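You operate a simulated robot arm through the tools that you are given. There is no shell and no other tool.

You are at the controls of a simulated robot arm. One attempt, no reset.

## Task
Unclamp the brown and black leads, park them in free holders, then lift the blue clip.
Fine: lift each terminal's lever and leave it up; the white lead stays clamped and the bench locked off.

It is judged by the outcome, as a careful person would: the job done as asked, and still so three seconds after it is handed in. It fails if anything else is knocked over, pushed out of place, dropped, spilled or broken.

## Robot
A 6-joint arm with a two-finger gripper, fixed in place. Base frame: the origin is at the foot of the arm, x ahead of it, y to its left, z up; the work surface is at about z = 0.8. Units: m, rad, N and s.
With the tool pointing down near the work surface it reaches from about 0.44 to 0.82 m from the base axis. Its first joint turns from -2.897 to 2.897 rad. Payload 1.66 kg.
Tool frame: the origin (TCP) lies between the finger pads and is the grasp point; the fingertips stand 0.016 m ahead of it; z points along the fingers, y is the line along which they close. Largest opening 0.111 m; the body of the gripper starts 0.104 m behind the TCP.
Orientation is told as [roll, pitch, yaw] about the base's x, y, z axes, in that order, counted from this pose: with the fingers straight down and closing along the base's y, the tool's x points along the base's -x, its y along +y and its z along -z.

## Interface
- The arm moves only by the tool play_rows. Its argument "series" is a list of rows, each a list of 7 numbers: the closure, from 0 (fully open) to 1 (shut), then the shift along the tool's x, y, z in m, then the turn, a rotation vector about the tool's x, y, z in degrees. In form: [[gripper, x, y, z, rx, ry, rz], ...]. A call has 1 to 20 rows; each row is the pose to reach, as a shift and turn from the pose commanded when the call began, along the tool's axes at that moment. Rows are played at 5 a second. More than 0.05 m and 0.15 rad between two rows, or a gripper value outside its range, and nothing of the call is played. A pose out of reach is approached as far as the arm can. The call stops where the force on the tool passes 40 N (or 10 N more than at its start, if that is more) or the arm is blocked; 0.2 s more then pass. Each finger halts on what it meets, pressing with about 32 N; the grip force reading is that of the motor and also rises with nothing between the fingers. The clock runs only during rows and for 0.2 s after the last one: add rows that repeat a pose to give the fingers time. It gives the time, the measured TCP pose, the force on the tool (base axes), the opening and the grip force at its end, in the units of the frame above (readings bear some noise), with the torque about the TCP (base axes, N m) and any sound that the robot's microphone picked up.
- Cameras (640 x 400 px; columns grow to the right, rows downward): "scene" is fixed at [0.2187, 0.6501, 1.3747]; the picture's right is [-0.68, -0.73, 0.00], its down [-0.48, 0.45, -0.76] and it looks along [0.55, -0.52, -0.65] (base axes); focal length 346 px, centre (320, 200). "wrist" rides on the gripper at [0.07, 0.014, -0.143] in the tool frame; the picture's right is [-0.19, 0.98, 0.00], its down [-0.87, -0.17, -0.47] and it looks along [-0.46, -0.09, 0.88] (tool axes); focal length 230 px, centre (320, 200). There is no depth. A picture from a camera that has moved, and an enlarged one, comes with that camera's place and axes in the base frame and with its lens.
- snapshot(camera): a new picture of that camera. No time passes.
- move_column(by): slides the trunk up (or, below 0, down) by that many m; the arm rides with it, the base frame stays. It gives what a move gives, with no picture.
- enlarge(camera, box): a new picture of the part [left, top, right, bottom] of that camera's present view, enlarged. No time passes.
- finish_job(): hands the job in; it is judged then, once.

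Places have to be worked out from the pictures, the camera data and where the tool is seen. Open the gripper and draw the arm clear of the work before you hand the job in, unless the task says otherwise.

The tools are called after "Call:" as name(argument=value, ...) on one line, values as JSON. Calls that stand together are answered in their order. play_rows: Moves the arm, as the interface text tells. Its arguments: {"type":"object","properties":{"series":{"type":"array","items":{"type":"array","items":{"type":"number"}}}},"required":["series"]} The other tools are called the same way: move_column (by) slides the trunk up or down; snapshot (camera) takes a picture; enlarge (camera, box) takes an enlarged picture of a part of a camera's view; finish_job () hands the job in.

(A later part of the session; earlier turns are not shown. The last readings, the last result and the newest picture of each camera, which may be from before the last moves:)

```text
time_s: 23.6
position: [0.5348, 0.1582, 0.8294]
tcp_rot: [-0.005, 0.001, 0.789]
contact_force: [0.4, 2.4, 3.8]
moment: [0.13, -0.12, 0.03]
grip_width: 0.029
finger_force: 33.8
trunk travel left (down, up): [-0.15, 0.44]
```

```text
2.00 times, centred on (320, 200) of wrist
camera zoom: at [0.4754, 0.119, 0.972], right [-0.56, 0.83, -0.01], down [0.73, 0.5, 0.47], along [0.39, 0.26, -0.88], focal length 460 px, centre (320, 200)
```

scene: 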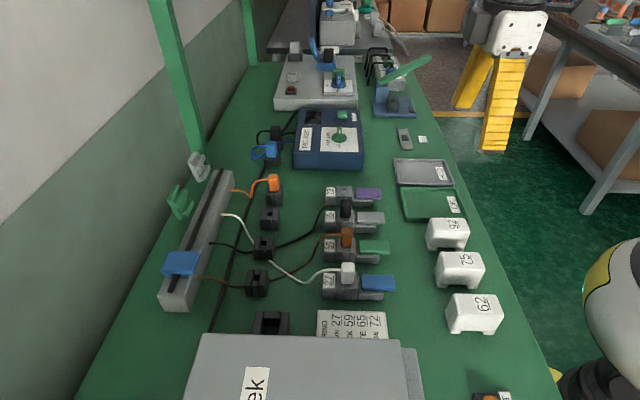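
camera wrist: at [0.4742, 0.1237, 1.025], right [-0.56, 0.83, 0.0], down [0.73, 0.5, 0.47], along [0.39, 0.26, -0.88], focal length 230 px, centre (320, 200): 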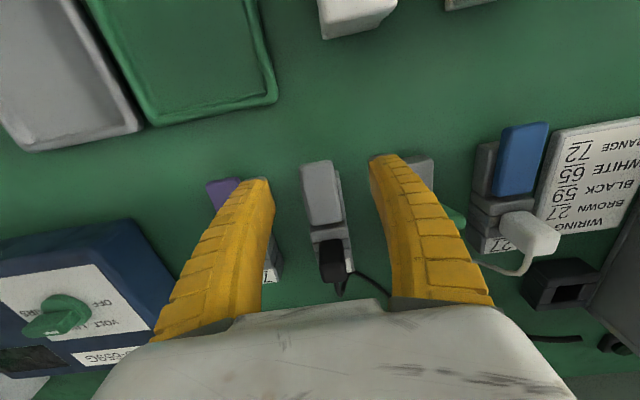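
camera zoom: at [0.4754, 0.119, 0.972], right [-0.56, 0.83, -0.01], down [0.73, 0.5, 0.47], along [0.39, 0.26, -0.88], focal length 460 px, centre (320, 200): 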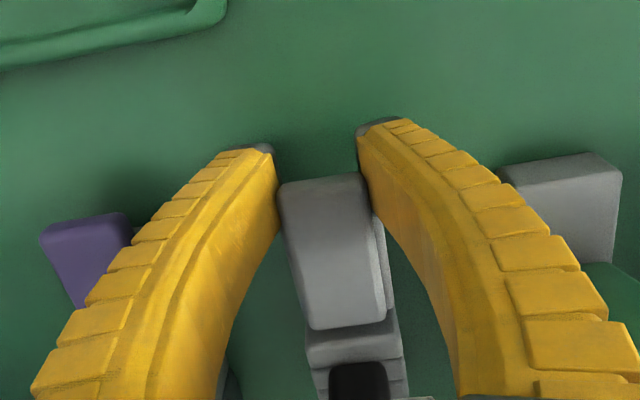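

Centred grip with negligible side force. Swinging lever 65 up, with matched rotation to 22°.

Call:
play_rows(series=[[1.0, -0.0002, 0, -0.0051, 0, 5, 0], [1.0, -0.0009, 0, -0.0101, 0, 10, 0], [1.0, -0.002, 0, -0.015, 0, 15, 0], [1.0, -0.0035, 0, -0.0198, 0, 20, 0], [1.0, -0.0042, 0, -0.0217, 0, 22, 0], [1.0, -0.0042, 0, -0.0217, 0, 22, 0]])

Call:
enlarge(camera="scene", box=[310, 160, 430, 260])

```text
time_s: 25.0
position: [0.5372, 0.1613, 0.8509]
tcp_rot: [-0.007, 0.385, 0.786]
contact_force: [-3.3, 10.2, 2.1]
moment: [0.13, -0.11, 0.01]
grip_width: 0.0306
finger_force: 33.9
trunk travel left (down, up): [-0.15, 0.44]
```

```text
4.00 times, centred on (370, 210) of scene
camera zoom: at [0.2187, 0.6501, 1.3747], right [-0.68, -0.73, 0.0], down [-0.48, 0.45, -0.76], along [0.55, -0.52, -0.65], focal length 1382 px, centre (120, 160)
```

zoom: 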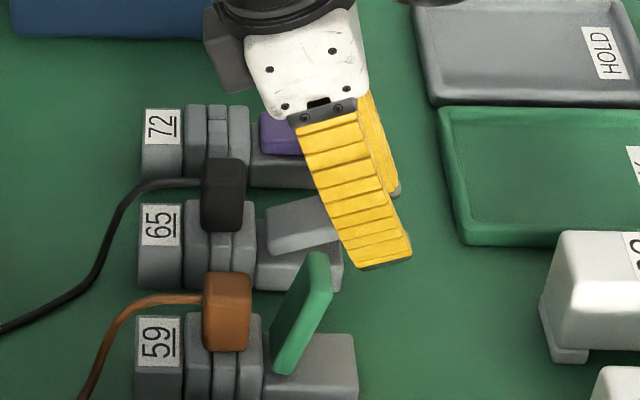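

Lever 65 is following. Continuing with tool orientation fixed to about 50°.

Call:
play_rows(series=[[1.0, -0.0003, 0.001, -0.004, 0, 0, 0], [1.0, -0.0006, 0.001, -0.008, 0, 0, 0], [1.0, -0.0014, 0.001, -0.012, 0, 0, 0], [1.0, -0.0022, 0.001, -0.016, 0, 0, 0], [1.0, -0.0036, 0.001, -0.0198, 0, 0, 0], [1.0, -0.005, 0.001, -0.0236, 0, 0, 0], [1.0, -0.0078, 0.001, -0.029, 0, 0, 0], [1.0, -0.0078, 0.001, -0.029, 0, 0, 0]])

Call:
enlarge(camera="scene", box=[310, 160, 430, 260])

Call:
enlarge(camera="wrist", box=[220, 100, 420, 300])

```text
time_s: 26.8
position: [0.5504, 0.1742, 0.8743]
tcp_rot: [-0.003, 0.384, 0.786]
contact_force: [-7.5, -9.0, -6.5]
moment: [-0.58, 0.54, 0.01]
grip_width: 0.024
finger_force: 34.1
trunk travel left (down, up): [-0.15, 0.44]
```

```text
4.00 times, centred on (370, 210) of scene
camera zoom: at [0.2187, 0.6501, 1.3747], right [-0.68, -0.73, 0.0], down [-0.48, 0.45, -0.76], along [0.55, -0.52, -0.65], focal length 1382 px, centre (120, 160)
```

zoom: 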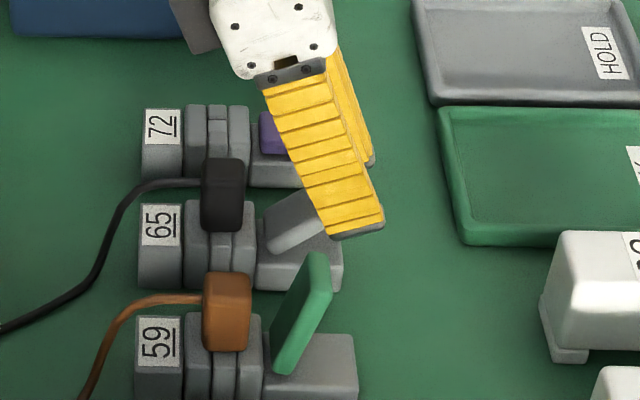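

```text
2.00 times, centred on (320, 200) of wrist
camera zoom: at [0.5318, 0.1758, 1.0326], right [-0.57, 0.82, -0.08], down [0.81, 0.58, 0.11], along [0.14, 0.0, -0.99], focal length 460 px, centre (320, 200)
```

zoom: 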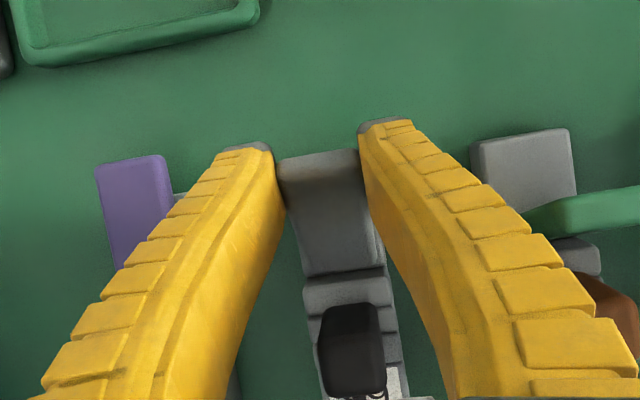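

Lever 65 is at about 45°. I'll release, lift away, set the tool vertical on the robot side with fingers closed, and look before pushing from behind.

Call:
play_rows(series=[[0.55, 0, 0, 0, 0, 0, 0], [0.5, 0, 0, 0, 0, 0, 0], [0.5, 0.0112, 0, -0.0278, 0, 0, 0], [0.5, 0.0244, 0, -0.0603, 0, 0, 0], [0.8, 0.0429, 0, -0.0528, 0, -8, 0], [1.0, 0.0629, 0, -0.0447, 0, -16, 0], [1.0, 0.0629, 0, -0.0447, 0, -22, 0], [1.0, 0.0629, 0, -0.0447, 0, -22, 0]])

Call:
enlarge(camera="scene", box=[310, 160, 430, 260])

Call:
snapshot(camera="wrist")

```text
time_s: 28.6
position: [0.5197, 0.1446, 0.9383]
tcp_rot: [-0.006, -0.001, 0.789]
contact_force: [0.0, 0.2, -1.1]
moment: [0.04, -0.01, 0.01]
grip_width: 0.0001
finger_force: 28.4
trunk travel left (down, up): [-0.15, 0.44]
```

```text
4.00 times, centred on (370, 210) of scene
camera zoom: at [0.2187, 0.6501, 1.3747], right [-0.68, -0.73, 0.0], down [-0.48, 0.45, -0.76], along [0.55, -0.52, -0.65], focal length 1382 px, centre (120, 160)
```

zoom: 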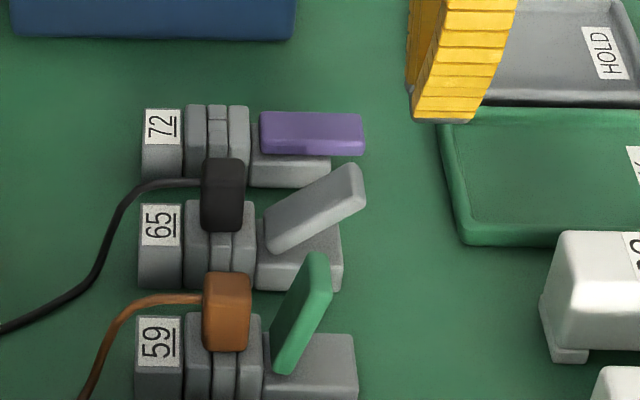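

```text
taken
camera wrist: at [0.4606, 0.1044, 1.0809], right [-0.56, 0.83, 0.0], down [0.73, 0.5, 0.47], along [0.39, 0.26, -0.88], focal length 230 px, centre (320, 200)
```

wrist: 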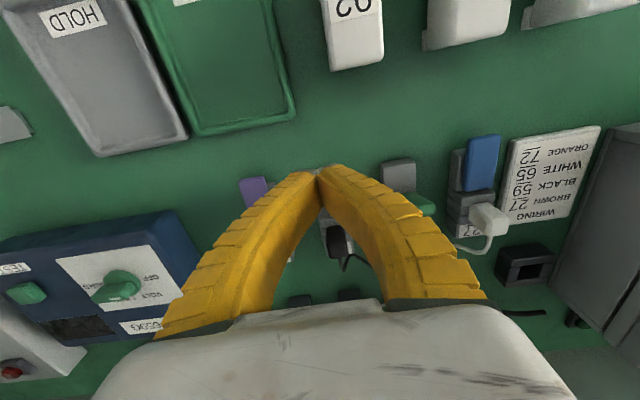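

Lever 65 holds at about 37°. Now lowering the closed fingertips behind it and pushing outward to its stop.

Call:
play_rows(series=[[1.0, 0, 0, 0.045, 0, 0, 0], [1.0, 0, 0, 0.08, 0, 0, 0], [1.0, -0.008, 0, 0.08, 0, 0, 0], [1.0, -0.016, 0, 0.08, 0, 0, 0], [1.0, -0.023, 0, 0.08, 0, 0, 0], [1.0, -0.03, 0, 0.08, 0, 0, 0], [1.0, -0.036, 0, 0.08, 0, 0, 0], [1.0, -0.04, 0, 0.08, 0, 0, 0], [1.0, -0.043, 0, 0.08, 0, 0, 0], [1.0, -0.043, 0, 0.08, 0, 0, 0]])

Call:
enlarge(camera="scene", box=[310, 160, 430, 260])

```text
time_s: 30.8
position: [0.5505, 0.1753, 0.8588]
tcp_rot: [-0.005, 0.0, 0.788]
contact_force: [-3.2, -4.1, -1.4]
moment: [0.09, -0.07, -0.07]
grip_width: 0.0001
finger_force: 28.6
trunk travel left (down, up): [-0.15, 0.44]
```

```text
4.00 times, centred on (370, 210) of scene
camera zoom: at [0.2187, 0.6501, 1.3747], right [-0.68, -0.73, 0.0], down [-0.48, 0.45, -0.76], along [0.55, -0.52, -0.65], focal length 1382 px, centre (120, 160)
```

zoom: 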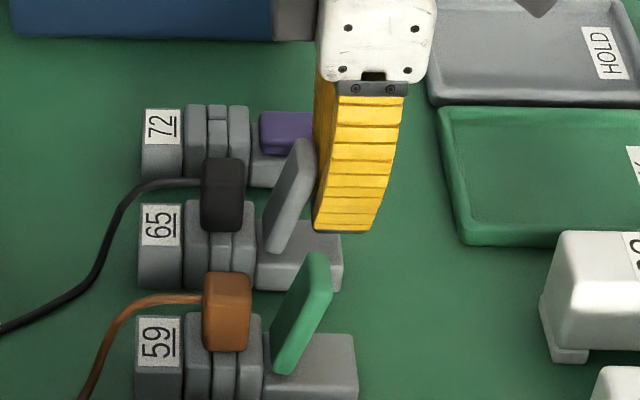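

Lever 65 is up at its stop too. I'll back off, rise, and move over the brown plug at about [0.532, 0.280] with the gripper open, to take aim.

Call:
play_rows(series=[[1.0, 0.03, 0, 0, 0, 0, 0], [1.0, 0.03, 0, -0.045, 0, 0, 0], [1.0, 0.03, 0, -0.09, 0, 0, 0], [0.6, 0.0, 0.03, -0.1, 0, 0, 0], [0.37, -0.03, 0.06, -0.1, 0, 0, 0], [0.37, -0.061, 0.0871, -0.1, 0, 0, 0], [0.37, -0.061, 0.0871, -0.1, 0, 0, 0]])

Call:
snapshot(camera="wrist")

Call:
enlarge(camera="wrist", box=[240, 130, 400, 290])

Call:
enlarge(camera="scene", box=[300, 150, 400, 250])

```text
time_s: 32.4
position: [0.5301, 0.2819, 0.9574]
tcp_rot: [-0.005, -0.002, 0.789]
contact_force: [-1.0, 0.1, 0.1]
moment: [-0.02, 0.03, -0.02]
grip_width: 0.0715
finger_force: 1.1
trunk travel left (down, up): [-0.15, 0.44]
```

```text
taken
camera wrist: at [0.4711, 0.2422, 1.1006], right [-0.56, 0.83, -0.01], down [0.73, 0.5, 0.47], along [0.39, 0.26, -0.88], focal length 230 px, centre (320, 200)
```

wrist: 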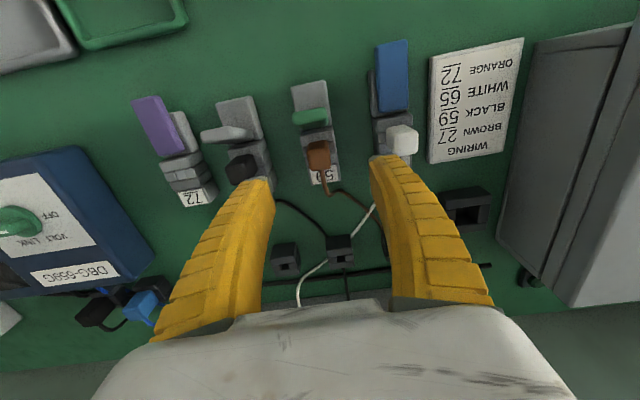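

```text
2.50 times, centred on (320, 210) of wrist
camera zoom: at [0.4711, 0.2422, 1.1006], right [-0.56, 0.83, -0.01], down [0.73, 0.5, 0.47], along [0.39, 0.26, -0.88], focal length 575 px, centre (320, 175)
```

zoom: 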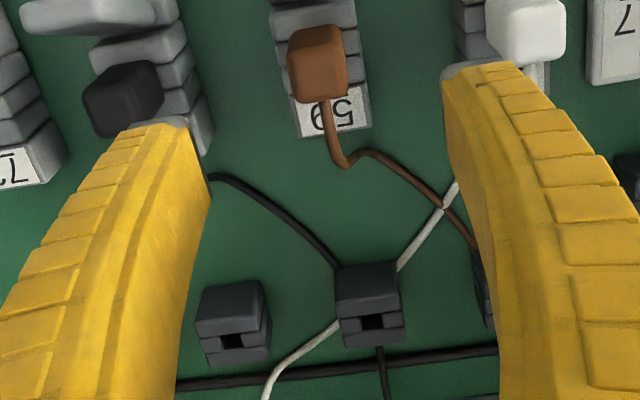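

```text
4.00 times, centred on (350, 200) of scene
camera zoom: at [0.2187, 0.6501, 1.3747], right [-0.68, -0.73, 0.0], down [-0.48, 0.45, -0.76], along [0.55, -0.52, -0.65], focal length 1382 px, centre (200, 200)
```

zoom: 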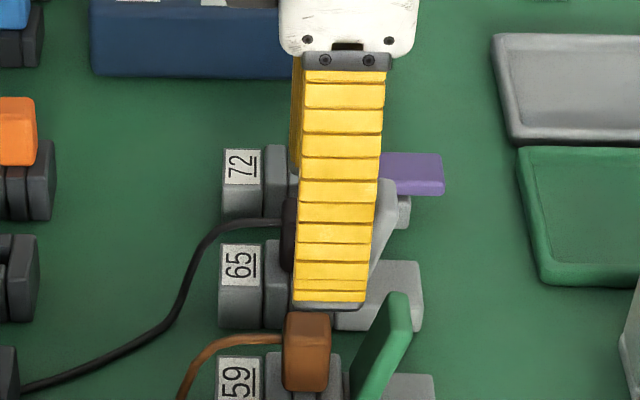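

The brown plug measures about [0.533, 0.282], spanning z 0.841–0.876 and 24 mm square. I'll centre on it and descend until the tips are just above the socket top, with the fingers still open.

Call:
play_rows(series=[[0.4, -0.0023, -0.0018, 0.03, 0, 0, 0], [0.45, -0.0023, -0.0018, 0.06, 0, 0, 0], [0.45, -0.0023, -0.0018, 0.085, 0, 0, 0], [0.45, -0.0023, -0.0018, 0.095, 0, 0, 0], [0.45, -0.0023, -0.0018, 0.095, 0, 0, 0]])

Call:
enlarge(camera="wrist", box=[220, 100, 420, 300])

Call:
enlarge(camera="scene", box=[300, 170, 400, 270])

```text
time_s: 33.6
position: [0.5372, 0.2806, 0.8632]
tcp_rot: [-0.005, 0.001, 0.789]
contact_force: [0.2, -0.3, -0.2]
moment: [-0.03, 0.05, 0.0]
grip_width: 0.0631
finger_force: 1.0
trunk travel left (down, up): [-0.15, 0.44]
```

```text
2.00 times, centred on (320, 200) of wrist
camera zoom: at [0.4777, 0.2404, 1.0063], right [-0.56, 0.83, 0.0], down [0.73, 0.5, 0.47], along [0.39, 0.26, -0.88], focal length 460 px, centre (320, 200)
```

zoom: 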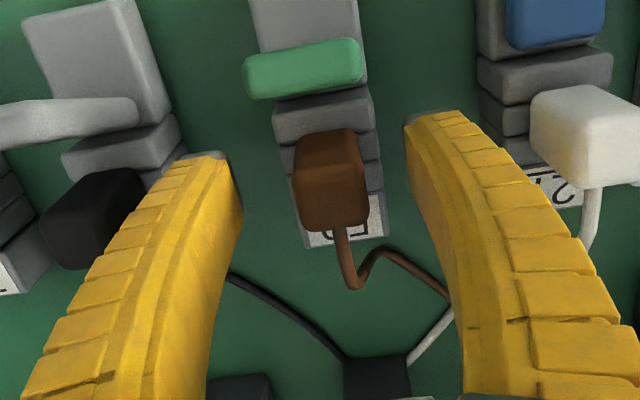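

```text
4.00 times, centred on (350, 220) of scene
camera zoom: at [0.2187, 0.6501, 1.3747], right [-0.68, -0.73, 0.0], down [-0.48, 0.45, -0.76], along [0.55, -0.52, -0.65], focal length 1382 px, centre (200, 120)
```

zoom: 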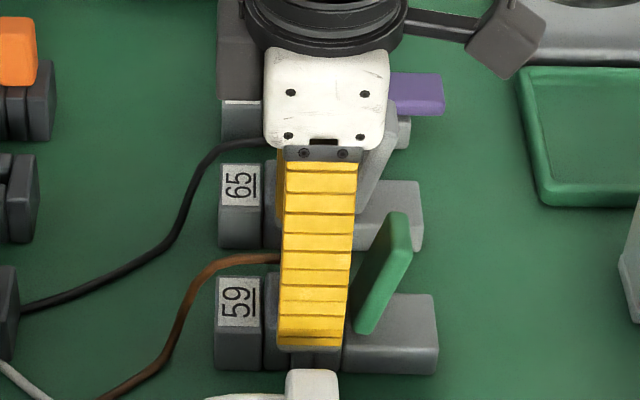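

Vision shows the plug about 4 mm to the tool's +y of centre (the arm drifted a bit on descent). I'll correct, then close gently.

Call:
play_rows(series=[[0.45, 0.001, 0.002, 0, 0, 0, 0], [0.45, 0.001, 0.004, 0, 0, 0, 0], [0.45, 0.001, 0.004, 0, 0, 0, 0], [0.6, 0.001, 0.004, 0, 0, 0, 0], [0.72, 0.001, 0.004, 0, 0, 0, 0], [0.72, 0.001, 0.004, 0, 0, 0, 0]])

Call:
enlarge(camera="wrist", box=[220, 100, 420, 300])

```text
time_s: 35.0
position: [0.5317, 0.2823, 0.8643]
tcp_rot: [-0.005, 0.002, 0.788]
contact_force: [0.4, 0.1, -0.8]
moment: [0.01, 0.05, 0.0]
grip_width: 0.0337
finger_force: 1.7
trunk travel left (down, up): [-0.15, 0.44]
```

```text
2.00 times, centred on (320, 200) of wrist
camera zoom: at [0.4735, 0.2427, 1.0065], right [-0.56, 0.83, 0.0], down [0.73, 0.5, 0.47], along [0.39, 0.26, -0.88], focal length 460 px, centre (320, 200)
```

zoom: 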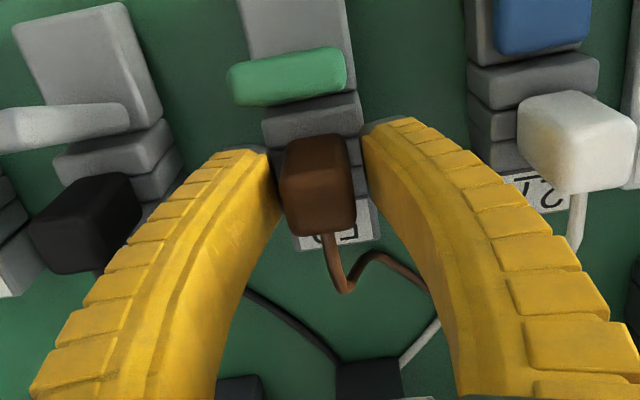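

The plug is well centred between the pads. Closing to a firm grip.

Call:
play_rows(series=[[0.85, 0, 0, 0, 0, 0, 0], [1.0, 0, 0, 0, 0, 0, 0], [1.0, 0, 0, 0, 0, 0, 0]])

Call:
enlarge(camera="wrist", box=[220, 100, 420, 300])

Call:
enlarge(camera="scene", box=[230, 170, 390, 330])

```text
time_s: 35.8
position: [0.5323, 0.2816, 0.8643]
tcp_rot: [-0.004, 0.001, 0.788]
contact_force: [3.9, -0.1, 8.3]
moment: [0.04, -0.15, -0.03]
grip_width: 0.0193
finger_force: 31.7
trunk travel left (down, up): [-0.15, 0.44]
```

```text
2.00 times, centred on (320, 200) of wrist
camera zoom: at [0.4734, 0.2425, 1.0068], right [-0.56, 0.83, 0.0], down [0.73, 0.5, 0.47], along [0.39, 0.26, -0.88], focal length 460 px, centre (320, 200)
```

zoom: 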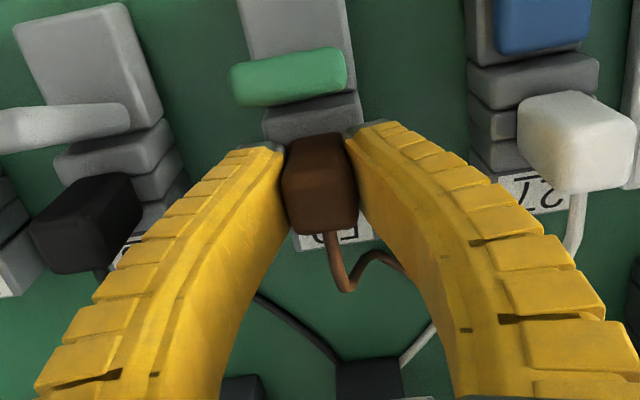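

```text
2.50 times, centred on (310, 250) of scene
camera zoom: at [0.2187, 0.6501, 1.3747], right [-0.68, -0.73, 0.0], down [-0.48, 0.45, -0.76], along [0.55, -0.52, -0.65], focal length 864 px, centre (345, 75)
```

zoom: 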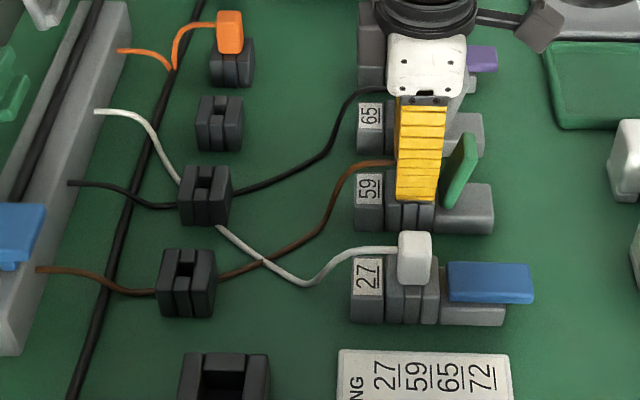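

Gripped with little net force. I'll pull straight up slowly and watch the force.

Call:
play_rows(series=[[1.0, 0, 0, -0.005, 0, 0, 0], [1.0, 0, 0, -0.01, 0, 0, 0], [1.0, 0, 0, -0.018, 0, 0, 0], [1.0, 0, 0, -0.03, 0, 0, 0], [1.0, 0, 0, -0.045, 0, 0, 0], [1.0, 0, 0, -0.06, 0, 0, 0], [1.0, 0, 0, -0.06, 0, 0, 0]])

Call:
enlarge(camera="scene", box=[230, 150, 390, 310])

Call:
snapshot(camera="wrist")

```text
time_s: 37.4
position: [0.5326, 0.2829, 0.924]
tcp_rot: [-0.006, 0.0, 0.789]
contact_force: [0.4, -0.1, 0.1]
moment: [0.02, -0.03, -0.03]
grip_width: 0.0162
finger_force: 31.5
trunk travel left (down, up): [-0.15, 0.44]
```

```text
2.50 times, centred on (310, 230) of scene
camera zoom: at [0.2187, 0.6501, 1.3747], right [-0.68, -0.73, 0.0], down [-0.48, 0.45, -0.76], along [0.55, -0.52, -0.65], focal length 864 px, centre (345, 125)
```

zoom: 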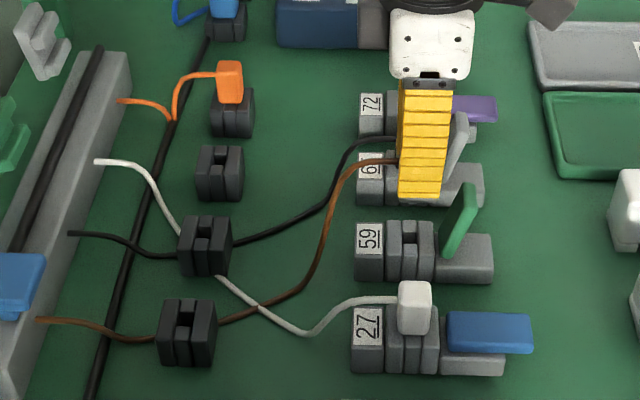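

```text
taken
camera wrist: at [0.4731, 0.2433, 1.0659], right [-0.56, 0.83, 0.0], down [0.73, 0.5, 0.47], along [0.39, 0.26, -0.88], focal length 230 px, centre (320, 200)
```

wrist: 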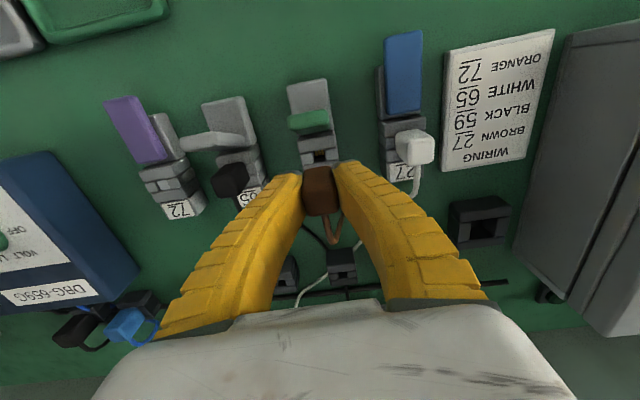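

The brown plug is out and held. I'll note exactly how its socket hole looks below it (the plug is 60 mm directly above), to use as an alignment template over a holder, and measure the holders.

Call:
enlarge(camera="wrist", box=[270, 110, 370, 210])

Call:
enlarge(camera="scene", box=[235, 220, 305, 300])

Call:
enlarge(camera="scene", box=[320, 190, 390, 270])

Call:
enlarge(camera="scene", box=[240, 165, 300, 235])

```text
4.00 times, centred on (320, 160) of wrist
camera zoom: at [0.4731, 0.2433, 1.0659], right [-0.56, 0.83, 0.0], down [0.73, 0.5, 0.47], along [0.39, 0.26, -0.88], focal length 920 px, centre (320, 360)
```

zoom: 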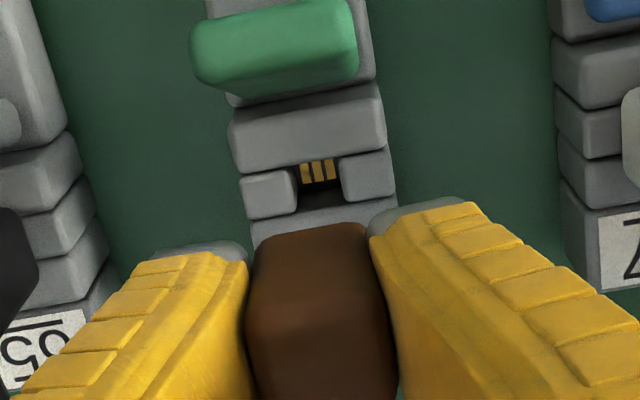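

```text
5.00 times, centred on (270, 260) of scene
camera zoom: at [0.2187, 0.6501, 1.3747], right [-0.68, -0.73, 0.0], down [-0.48, 0.45, -0.76], along [0.55, -0.52, -0.65], focal length 1727 px, centre (570, -100)
```

zoom: 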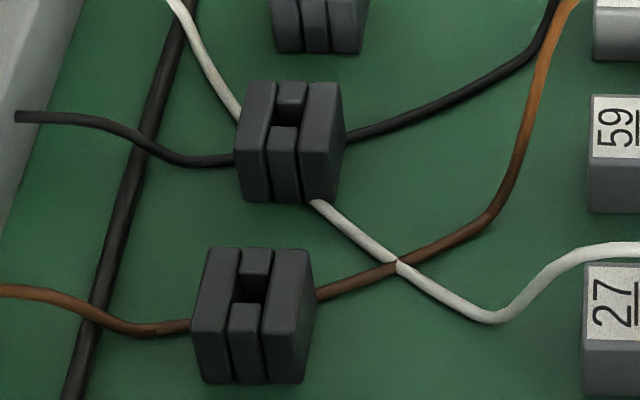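

```text
5.00 times, centred on (355, 230) of scene
camera zoom: at [0.2187, 0.6501, 1.3747], right [-0.68, -0.73, 0.0], down [-0.48, 0.45, -0.76], along [0.55, -0.52, -0.65], focal length 1727 px, centre (145, 50)
```

zoom: 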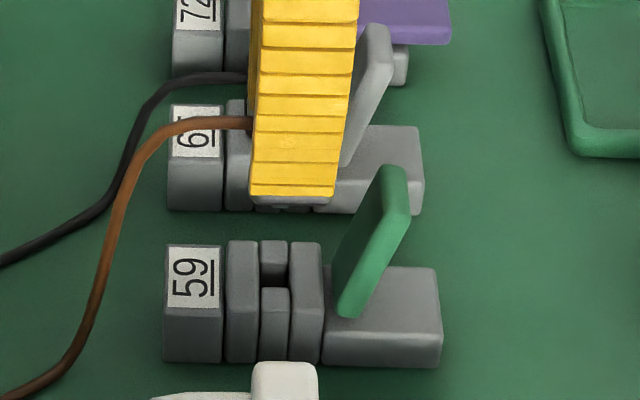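

```text
5.71 times, centred on (270, 200) of scene
camera zoom: at [0.2187, 0.6501, 1.3747], right [-0.68, -0.73, 0.0], down [-0.48, 0.45, -0.76], along [0.55, -0.52, -0.65], focal length 1974 px, centre (606, 200)
```

zoom: 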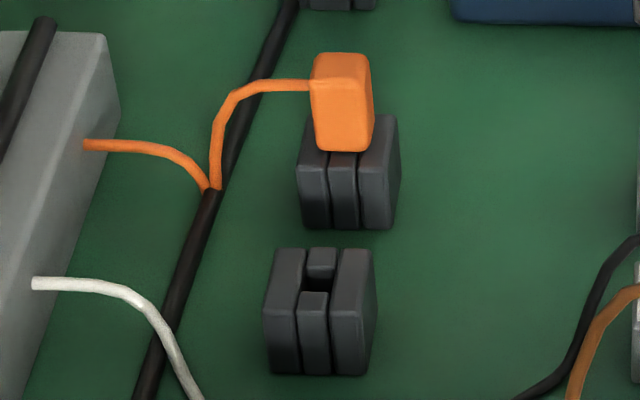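

Holder hole positions work out to H1 ≈ [0.592, 0.465], H2 ≈ [0.653, 0.403] and H3 ≈ [0.713, 0.343], with the same orientation as the terminals. I'll carry the brown plug over to H1, staying high.

Call:
play_rows(series=[[1.0, 0, 0, -0.016, 0, 0, 0], [1.0, -0.034, 0.017, -0.016, 0, 0, 0], [1.0, -0.068, 0.034, -0.016, 0, 0, 0], [1.0, -0.102, 0.051, -0.016, 0, 0, 0], [1.0, -0.136, 0.069, -0.016, 0, 0, 0], [1.0, -0.1708, 0.0866, -0.016, 0, 0, 0], [1.0, -0.1708, 0.0866, -0.016, 0, 0, 0], [1.0, -0.1708, 0.0866, -0.016, 0, 0, 0]])

Call:
snapshot(camera="wrist")

Call:
enlarge(camera="wrist", box=[270, 110, 370, 210])

Call:
enlarge(camera="scene", box=[200, 190, 300, 300])

```text
time_s: 39.2
position: [0.5903, 0.4647, 0.9399]
tcp_rot: [-0.007, 0.001, 0.789]
contact_force: [0.9, 0.0, 0.0]
moment: [0.02, 0.0, 0.0]
grip_width: 0.0163
finger_force: 31.8
trunk travel left (down, up): [-0.15, 0.44]
```

```text
taken
camera wrist: at [0.5303, 0.4252, 1.0811], right [-0.56, 0.83, 0.0], down [0.73, 0.5, 0.47], along [0.39, 0.26, -0.88], focal length 230 px, centre (320, 200)
```

wrist: 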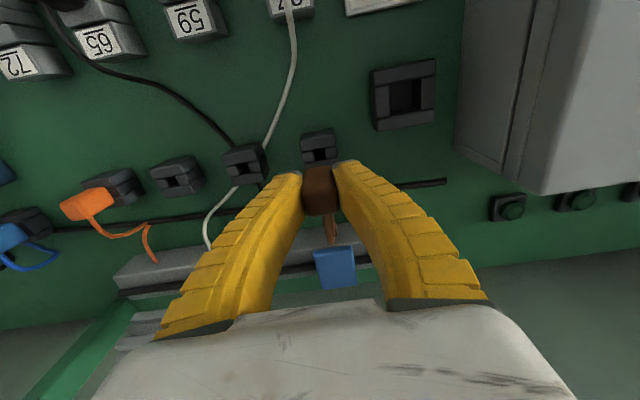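

```text
4.00 times, centred on (320, 160) of wrist
camera zoom: at [0.5303, 0.4252, 1.0811], right [-0.56, 0.83, 0.0], down [0.73, 0.5, 0.47], along [0.39, 0.26, -0.88], focal length 920 px, centre (320, 360)
```

zoom: 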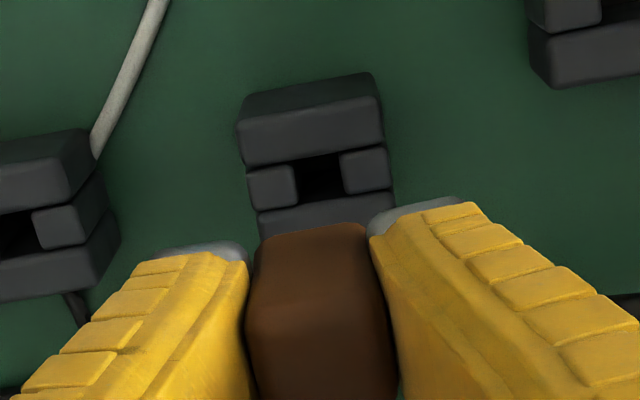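

```text
3.64 times, centred on (250, 245) of scene
camera zoom: at [0.2187, 0.6501, 1.3747], right [-0.68, -0.73, 0.0], down [-0.48, 0.45, -0.76], along [0.55, -0.52, -0.65], focal length 1256 px, centre (574, 36)
```

zoom: 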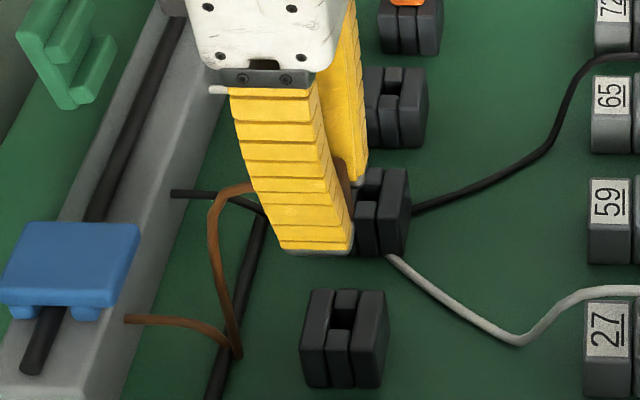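

The holder hole sits almost directly below the plug, and the brown wire swings freely. Checking the holder's yaw and fine offset with a tighter zoom before lowering.

Call:
enlarge(camera="wrist", box=[295, 120, 345, 170])

Call:
enlarge(camera="scene", box=[240, 235, 290, 300])

```text
8.00 times, centred on (320, 145) of wrist
camera zoom: at [0.5303, 0.4252, 1.0811], right [-0.56, 0.83, 0.0], down [0.73, 0.5, 0.47], along [0.39, 0.26, -0.88], focal length 1841 px, centre (320, 640)
```

zoom: 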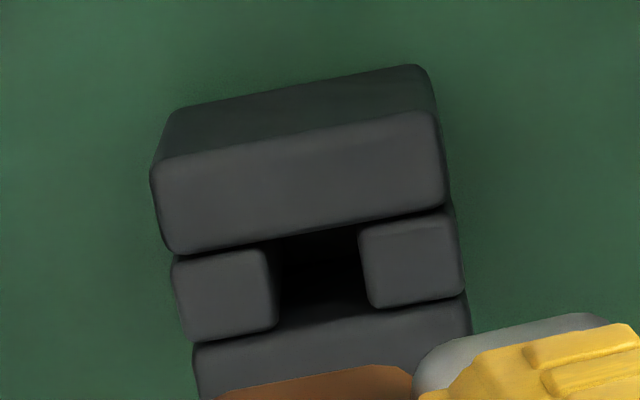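

```text
6.15 times, centred on (265, 268) of scene
camera zoom: at [0.2187, 0.6501, 1.3747], right [-0.68, -0.73, 0.0], down [-0.48, 0.45, -0.76], along [0.55, -0.52, -0.65], focal length 2126 px, centre (658, -215)
```

zoom: 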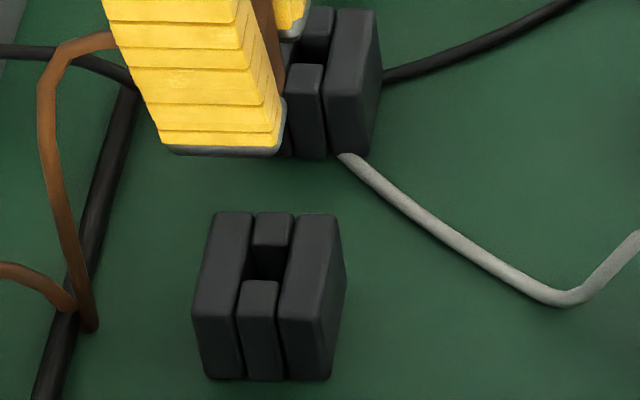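

The holder is aligned with the tool in yaw (under 1°) and within about 1.5 mm. I'll shift 1.5 mm outward and lower to about 25 mm above the seating height, then recheck.

Call:
play_rows(series=[[1.0, -0.0015, 0.0003, 0.01, 0, 0, 0], [1.0, -0.0015, 0.0003, 0.03, 0, 0, 0], [1.0, -0.0015, 0.0003, 0.048, 0, 0, 0], [1.0, -0.0015, 0.0003, 0.048, 0, 0, 0]])

Call:
enlarge(camera="wrist", box=[270, 110, 370, 210])

Call:
enlarge(camera="scene", box=[230, 220, 300, 300])

```text
time_s: 40.2
position: [0.5916, 0.4655, 0.8905]
tcp_rot: [-0.005, 0.0, 0.787]
contact_force: [0.9, -0.7, -0.1]
moment: [0.03, 0.02, 0.0]
grip_width: 0.0163
finger_force: 32.1
trunk travel left (down, up): [-0.15, 0.44]
```

```text
4.00 times, centred on (320, 160) of wrist
camera zoom: at [0.5316, 0.426, 1.0327], right [-0.56, 0.83, 0.0], down [0.73, 0.5, 0.47], along [0.39, 0.26, -0.88], focal length 920 px, centre (320, 360)
```

zoom: 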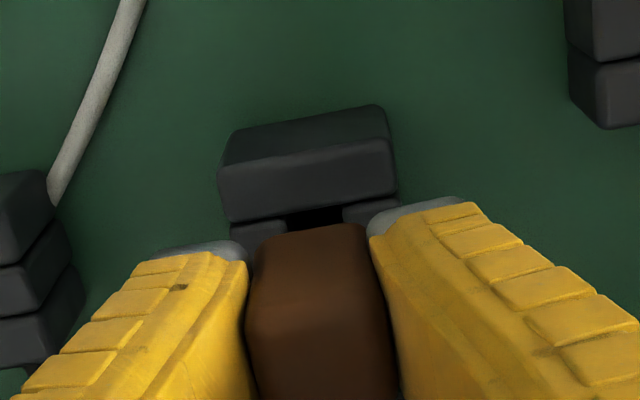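

```text
5.00 times, centred on (265, 260) of scene
camera zoom: at [0.2187, 0.6501, 1.3747], right [-0.68, -0.73, 0.0], down [-0.48, 0.45, -0.76], along [0.55, -0.52, -0.65], focal length 1727 px, centre (595, -100)
```

zoom: 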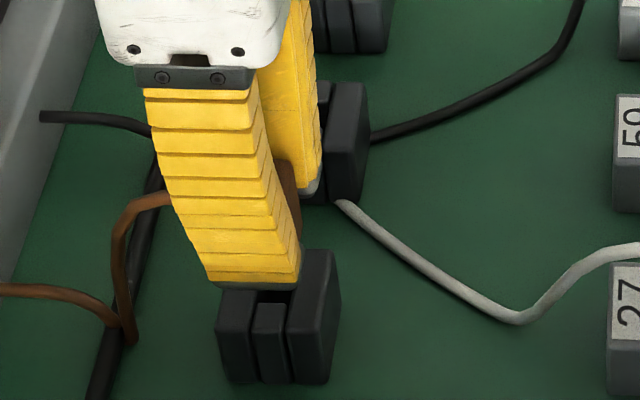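

Alignment still looks right (about 0.6 mm lateral correction). Lowering slowly toward seating while watching force.

Call:
play_rows(series=[[1.0, 0, -0.0006, 0.005, 0, 0, 0], [1.0, 0, -0.0006, 0.01, 0, 0, 0], [1.0, 0, -0.0006, 0.014, 0, 0, 0], [1.0, 0, -0.0006, 0.014, 0, 0, 0]])

Call:
enlarge(camera="wrist", box=[270, 110, 370, 210])

Call:
enlarge(camera="scene", box=[230, 220, 300, 300])

```text
time_s: 41.2
position: [0.5914, 0.466, 0.8768]
tcp_rot: [-0.003, 0.001, 0.789]
contact_force: [-0.5, -0.3, -1.2]
moment: [-0.02, 0.01, 0.03]
grip_width: 0.0162
finger_force: 32.1
trunk travel left (down, up): [-0.15, 0.44]
```

```text
4.00 times, centred on (320, 160) of wrist
camera zoom: at [0.5329, 0.4251, 1.0184], right [-0.56, 0.83, 0.0], down [0.73, 0.5, 0.47], along [0.39, 0.26, -0.88], focal length 920 px, centre (320, 360)
```

zoom: 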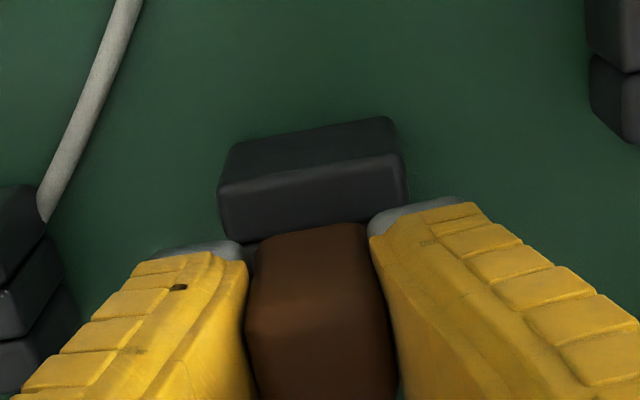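

```text
5.00 times, centred on (265, 260) of scene
camera zoom: at [0.2187, 0.6501, 1.3747], right [-0.68, -0.73, 0.0], down [-0.48, 0.45, -0.76], along [0.55, -0.52, -0.65], focal length 1727 px, centre (595, -100)
```

zoom: 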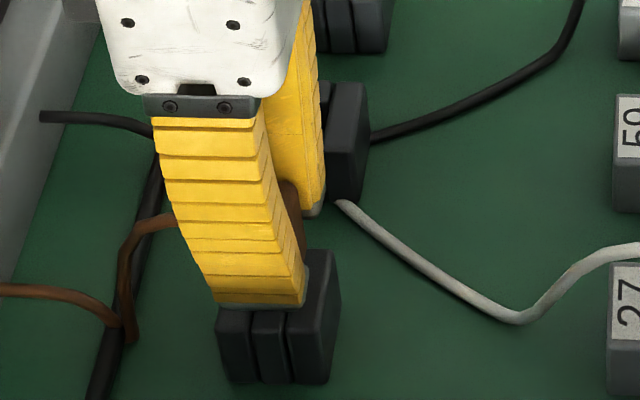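

No contact yet at z 0.877. Continuing down in 2 mm steps toward about 0.866.

Call:
play_rows(series=[[1.0, 0, 0, 0.002, 0, 0, 0], [1.0, 0, 0, 0.004, 0, 0, 0], [1.0, 0, 0, 0.006, 0, 0, 0], [1.0, 0, 0, 0.008, 0, 0, 0], [1.0, 0, 0, 0.009, 0, 0, 0], [1.0, 0, 0, 0.009, 0, 0, 0]])

Call:
enlarge(camera="scene", box=[230, 220, 300, 300])

Call:
enlarge(camera="wrist", box=[270, 110, 370, 210])

```text
time_s: 42.6
position: [0.5934, 0.4657, 0.8674]
tcp_rot: [-0.005, -0.001, 0.787]
contact_force: [0.2, 0.4, 0.3]
moment: [-0.04, -0.01, 0.01]
grip_width: 0.0163
finger_force: 32.4
trunk travel left (down, up): [-0.15, 0.44]
```

```text
5.00 times, centred on (265, 260) of scene
camera zoom: at [0.2187, 0.6501, 1.3747], right [-0.68, -0.73, 0.0], down [-0.48, 0.45, -0.76], along [0.55, -0.52, -0.65], focal length 1727 px, centre (595, -100)
```

zoom: 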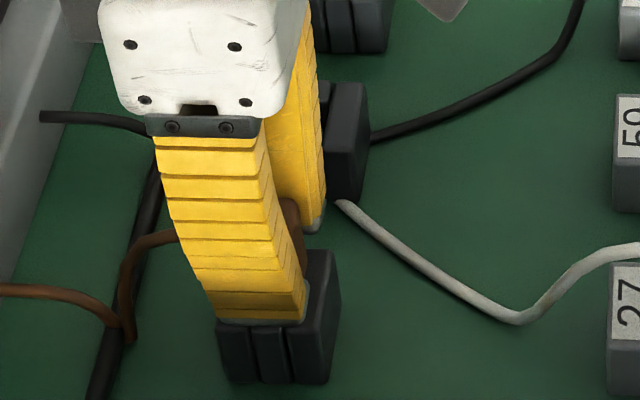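

```text
4.00 times, centred on (320, 160) of wrist
camera zoom: at [0.5332, 0.4258, 1.0096], right [-0.56, 0.83, 0.0], down [0.73, 0.5, 0.47], along [0.39, 0.26, -0.88], focal length 920 px, centre (320, 360)
```

zoom: 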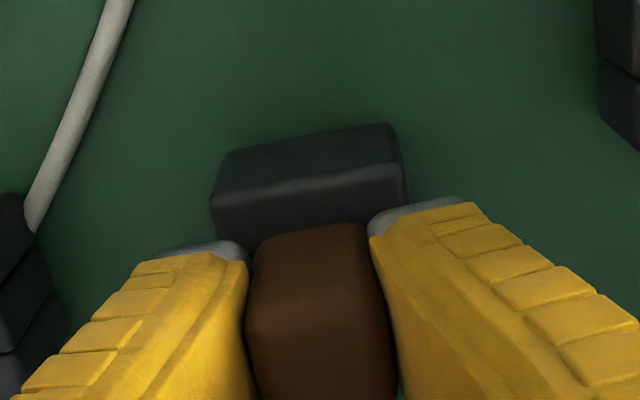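

Still free at 0.867, so the pin is entering cleanly. Continuing in 1.5 mm steps until light contact.

Call:
play_rows(series=[[1.0, 0, 0, 0.0015, 0, 0, 0], [1.0, 0, 0, 0.003, 0, 0, 0], [1.0, 0, 0, 0.0045, 0, 0, 0], [1.0, 0, 0, 0.0045, 0, 0, 0]])

Call:
enlarge(camera="scene", box=[230, 220, 300, 300])

```text
time_s: 43.6
position: [0.5933, 0.4644, 0.8631]
tcp_rot: [-0.004, 0.0, 0.789]
contact_force: [4.2, -0.4, 12.0]
moment: [0.07, -0.07, 0.03]
grip_width: 0.0209
finger_force: 32.1
trunk travel left (down, up): [-0.15, 0.44]
```

```text
5.00 times, centred on (265, 260) of scene
camera zoom: at [0.2187, 0.6501, 1.3747], right [-0.68, -0.73, 0.0], down [-0.48, 0.45, -0.76], along [0.55, -0.52, -0.65], focal length 1727 px, centre (595, -100)
```

zoom: 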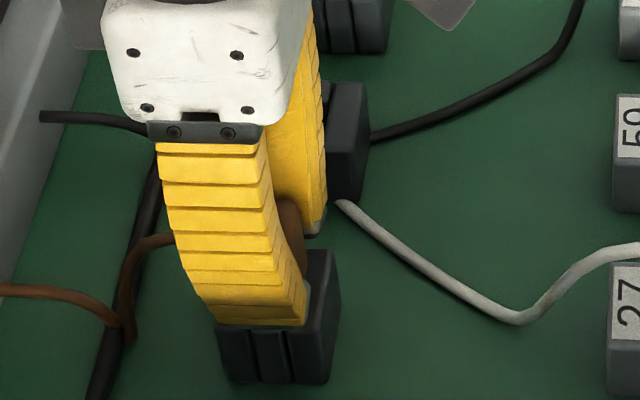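

Contact with 12 N at z 0.863, the same TCP height as when it was seated in its terminal, so it looks seated. I'll open the fingers and look.

Call:
play_rows(series=[[0.8, 0, 0, 0, 0, 0, 0], [0.6, 0, 0, 0, 0, 0, 0], [0.45, 0, 0, 0, 0, 0, 0], [0.45, 0, 0, 0, 0, 0, 0]])

Call:
enlarge(camera="scene", box=[230, 220, 300, 300])

Call:
enlarge(camera="wrist", box=[250, 100, 390, 240])

```text
time_s: 44.6
position: [0.5935, 0.4661, 0.8635]
tcp_rot: [-0.005, 0.0, 0.789]
contact_force: [-0.6, 0.4, -0.5]
moment: [-0.02, 0.02, 0.0]
grip_width: 0.0629
finger_force: 1.9
trunk travel left (down, up): [-0.15, 0.44]
```

```text
5.00 times, centred on (265, 260) of scene
camera zoom: at [0.2187, 0.6501, 1.3747], right [-0.68, -0.73, 0.0], down [-0.48, 0.45, -0.76], along [0.55, -0.52, -0.65], focal length 1727 px, centre (595, -100)
```

zoom: 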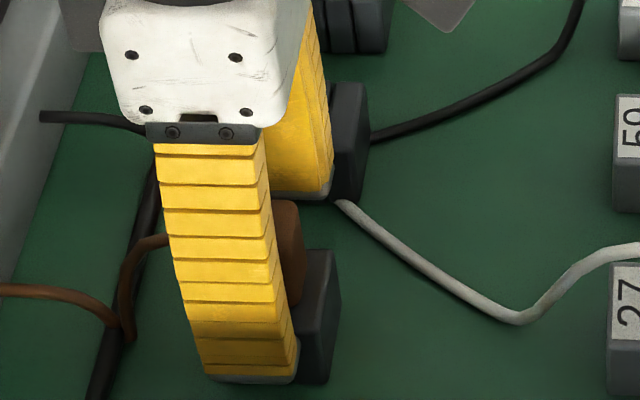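

```text
2.86 times, centred on (320, 170) of wrist
camera zoom: at [0.5334, 0.4261, 1.0052], right [-0.56, 0.83, 0.0], down [0.73, 0.5, 0.47], along [0.39, 0.26, -0.88], focal length 657 px, centre (320, 286)
```

zoom: 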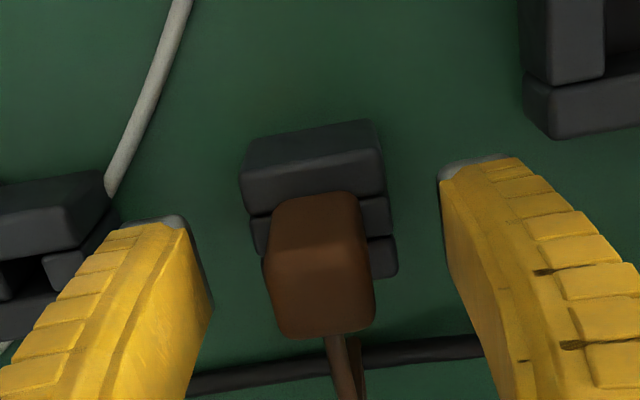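

The brown plug stands upright in holder H1, released cleanly. I'll rise and travel over to the black plug in terminal 65.

Call:
play_rows(series=[[0.45, 0, 0, -0.03, 0, 0, 0], [0.45, 0, 0, -0.065, 0, 0, 0], [0.45, 0, 0, -0.1, 0, 0, 0], [0.4, 0.029, -0.029, -0.1, 0, 0, 0], [0.4, 0.058, -0.058, -0.1, 0, 0, 0], [0.4, 0.087, -0.087, -0.1, 0, 0, 0], [0.4, 0.116, -0.116, -0.1, 0, 0, 0], [0.4, 0.145, -0.145, -0.1, 0, 0, 0], [0.4, 0.174, -0.1747, -0.1, 0, 0, 0], [0.4, 0.174, -0.1747, -0.1, 0, 0, 0]])

Call:
snapshot(camera="wrist")

Call:
enlarge(camera="wrist", box=[260, 120, 380, 240])

Call:
enlarge(camera="scene", box=[225, 200, 325, 310])

```text
time_s: 46.8
position: [0.5944, 0.2237, 0.9634]
tcp_rot: [-0.006, 0.0, 0.79]
contact_force: [-0.2, 0.0, -0.2]
moment: [0.01, -0.02, -0.03]
grip_width: 0.0684
finger_force: 1.5
trunk travel left (down, up): [-0.15, 0.44]
```

```text
taken
camera wrist: at [0.5355, 0.1834, 1.1063], right [-0.56, 0.83, 0.0], down [0.73, 0.5, 0.47], along [0.39, 0.26, -0.88], focal length 230 px, centre (320, 200)
```

wrist: 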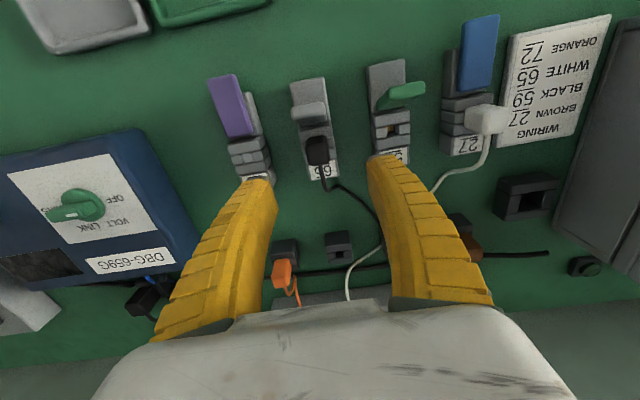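

```text
3.33 times, centred on (320, 180) of wrist
camera zoom: at [0.5355, 0.1834, 1.1063], right [-0.56, 0.83, 0.0], down [0.73, 0.5, 0.47], along [0.39, 0.26, -0.88], focal length 767 px, centre (320, 267)
```

zoom: 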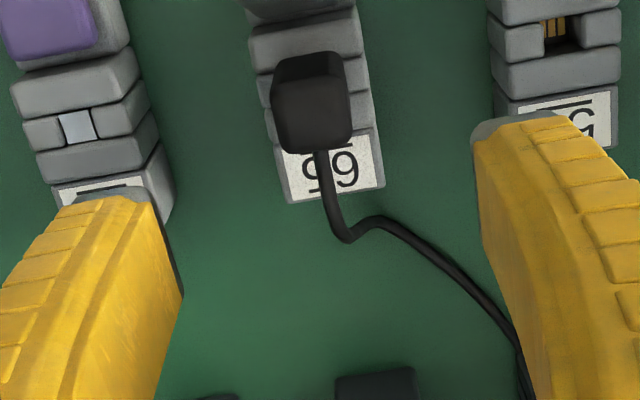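

```text
3.64 times, centred on (275, 255) of scene
camera zoom: at [0.2187, 0.6501, 1.3747], right [-0.68, -0.73, 0.0], down [-0.48, 0.45, -0.76], along [0.55, -0.52, -0.65], focal length 1256 px, centre (484, 0)
```

zoom: 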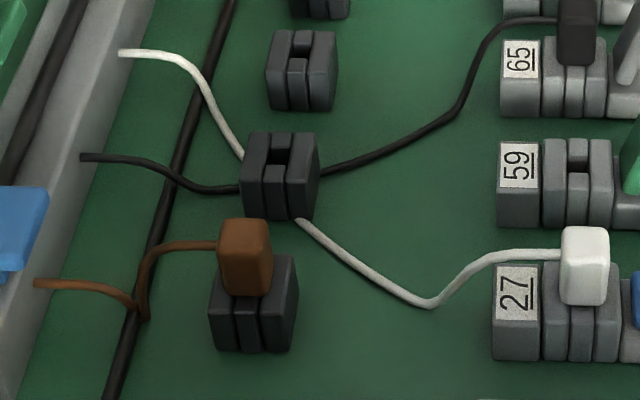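

Brown is parked just like the orange one. The black plug measures about [0.595, 0.220]; I'll centre on it and descend with fingers open.

Call:
play_rows(series=[[0.42, 0.0021, -0.0023, 0.03, 0, 0, 0], [0.45, 0.0021, -0.0023, 0.06, 0, 0, 0], [0.45, 0.0021, -0.0023, 0.085, 0, 0, 0], [0.45, 0.0021, -0.0023, 0.098, 0, 0, 0], [0.45, 0.0021, -0.0023, 0.098, 0, 0, 0]])

Call:
enlarge(camera="wrist", box=[220, 100, 420, 300])

Call:
enlarge(camera="scene", box=[310, 150, 410, 250])

```text
time_s: 48.0
position: [0.5941, 0.2195, 0.8673]
tcp_rot: [-0.005, 0.0, 0.789]
contact_force: [0.5, -0.5, -0.8]
moment: [-0.02, 0.02, 0.02]
grip_width: 0.0629
finger_force: 1.2
trunk travel left (down, up): [-0.15, 0.44]
```

```text
2.00 times, centred on (320, 200) of wrist
camera zoom: at [0.5348, 0.1787, 1.0089], right [-0.56, 0.83, 0.0], down [0.73, 0.5, 0.47], along [0.39, 0.26, -0.88], focal length 460 px, centre (320, 200)
```

zoom: 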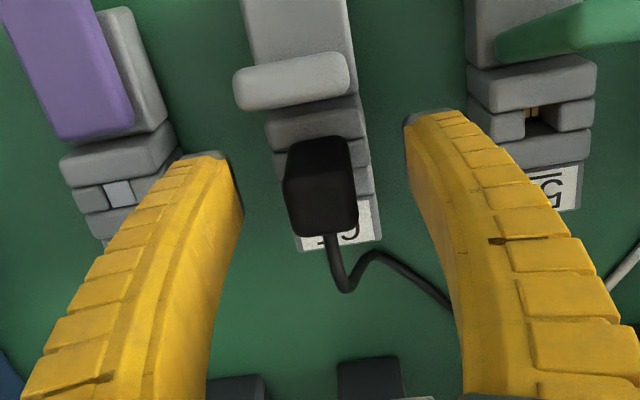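

```text
4.00 times, centred on (360, 200) of scene
camera zoom: at [0.2187, 0.6501, 1.3747], right [-0.68, -0.73, 0.0], down [-0.48, 0.45, -0.76], along [0.55, -0.52, -0.65], focal length 1382 px, centre (160, 200)
```

zoom: 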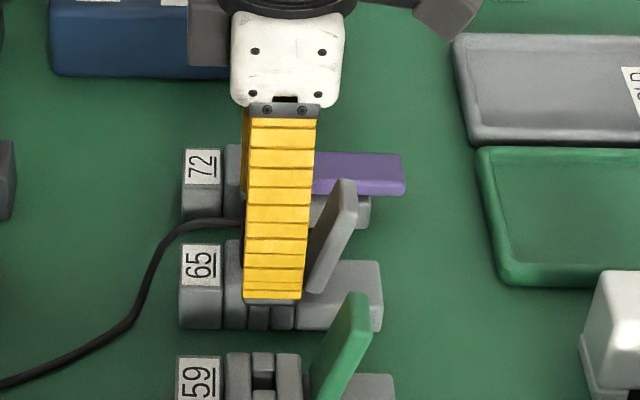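

The plug is nearly centred; I'll make a tiny correction (0.8 mm lateral, 2 mm down) and close on it.

Call:
play_rows(series=[[0.45, 0, 0.0008, 0.002, 0, 0, 0], [0.6, 0, 0.0008, 0.002, 0, 0, 0], [0.72, 0, 0.0008, 0.002, 0, 0, 0], [0.85, 0, 0.0008, 0.002, 0, 0, 0], [1.0, 0, 0.0008, 0.002, 0, 0, 0], [1.0, 0, 0.0008, 0.002, 0, 0, 0], [1.0, 0, 0.0008, 0.002, 0, 0, 0]])

Call:
enlarge(camera="wrist", box=[220, 100, 420, 300])

```text
time_s: 49.6
position: [0.5937, 0.2186, 0.8641]
tcp_rot: [-0.006, 0.0, 0.79]
contact_force: [2.2, 0.3, 8.9]
moment: [0.06, -0.04, 0.02]
grip_width: 0.0188
finger_force: 32.2
trunk travel left (down, up): [-0.15, 0.44]
```

```text
2.00 times, centred on (320, 200) of wrist
camera zoom: at [0.5348, 0.179, 1.0068], right [-0.56, 0.83, -0.01], down [0.73, 0.5, 0.47], along [0.39, 0.26, -0.88], focal length 460 px, centre (320, 200)
```

zoom: 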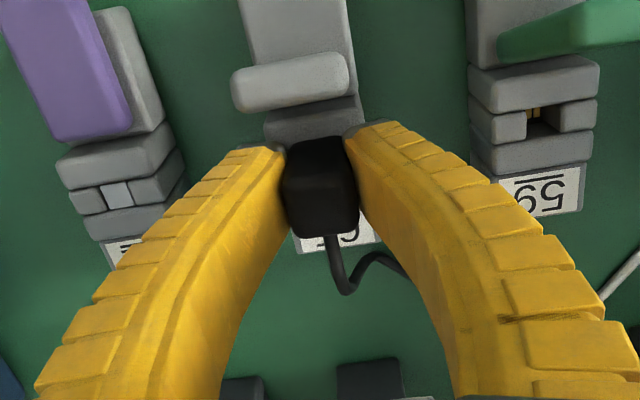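

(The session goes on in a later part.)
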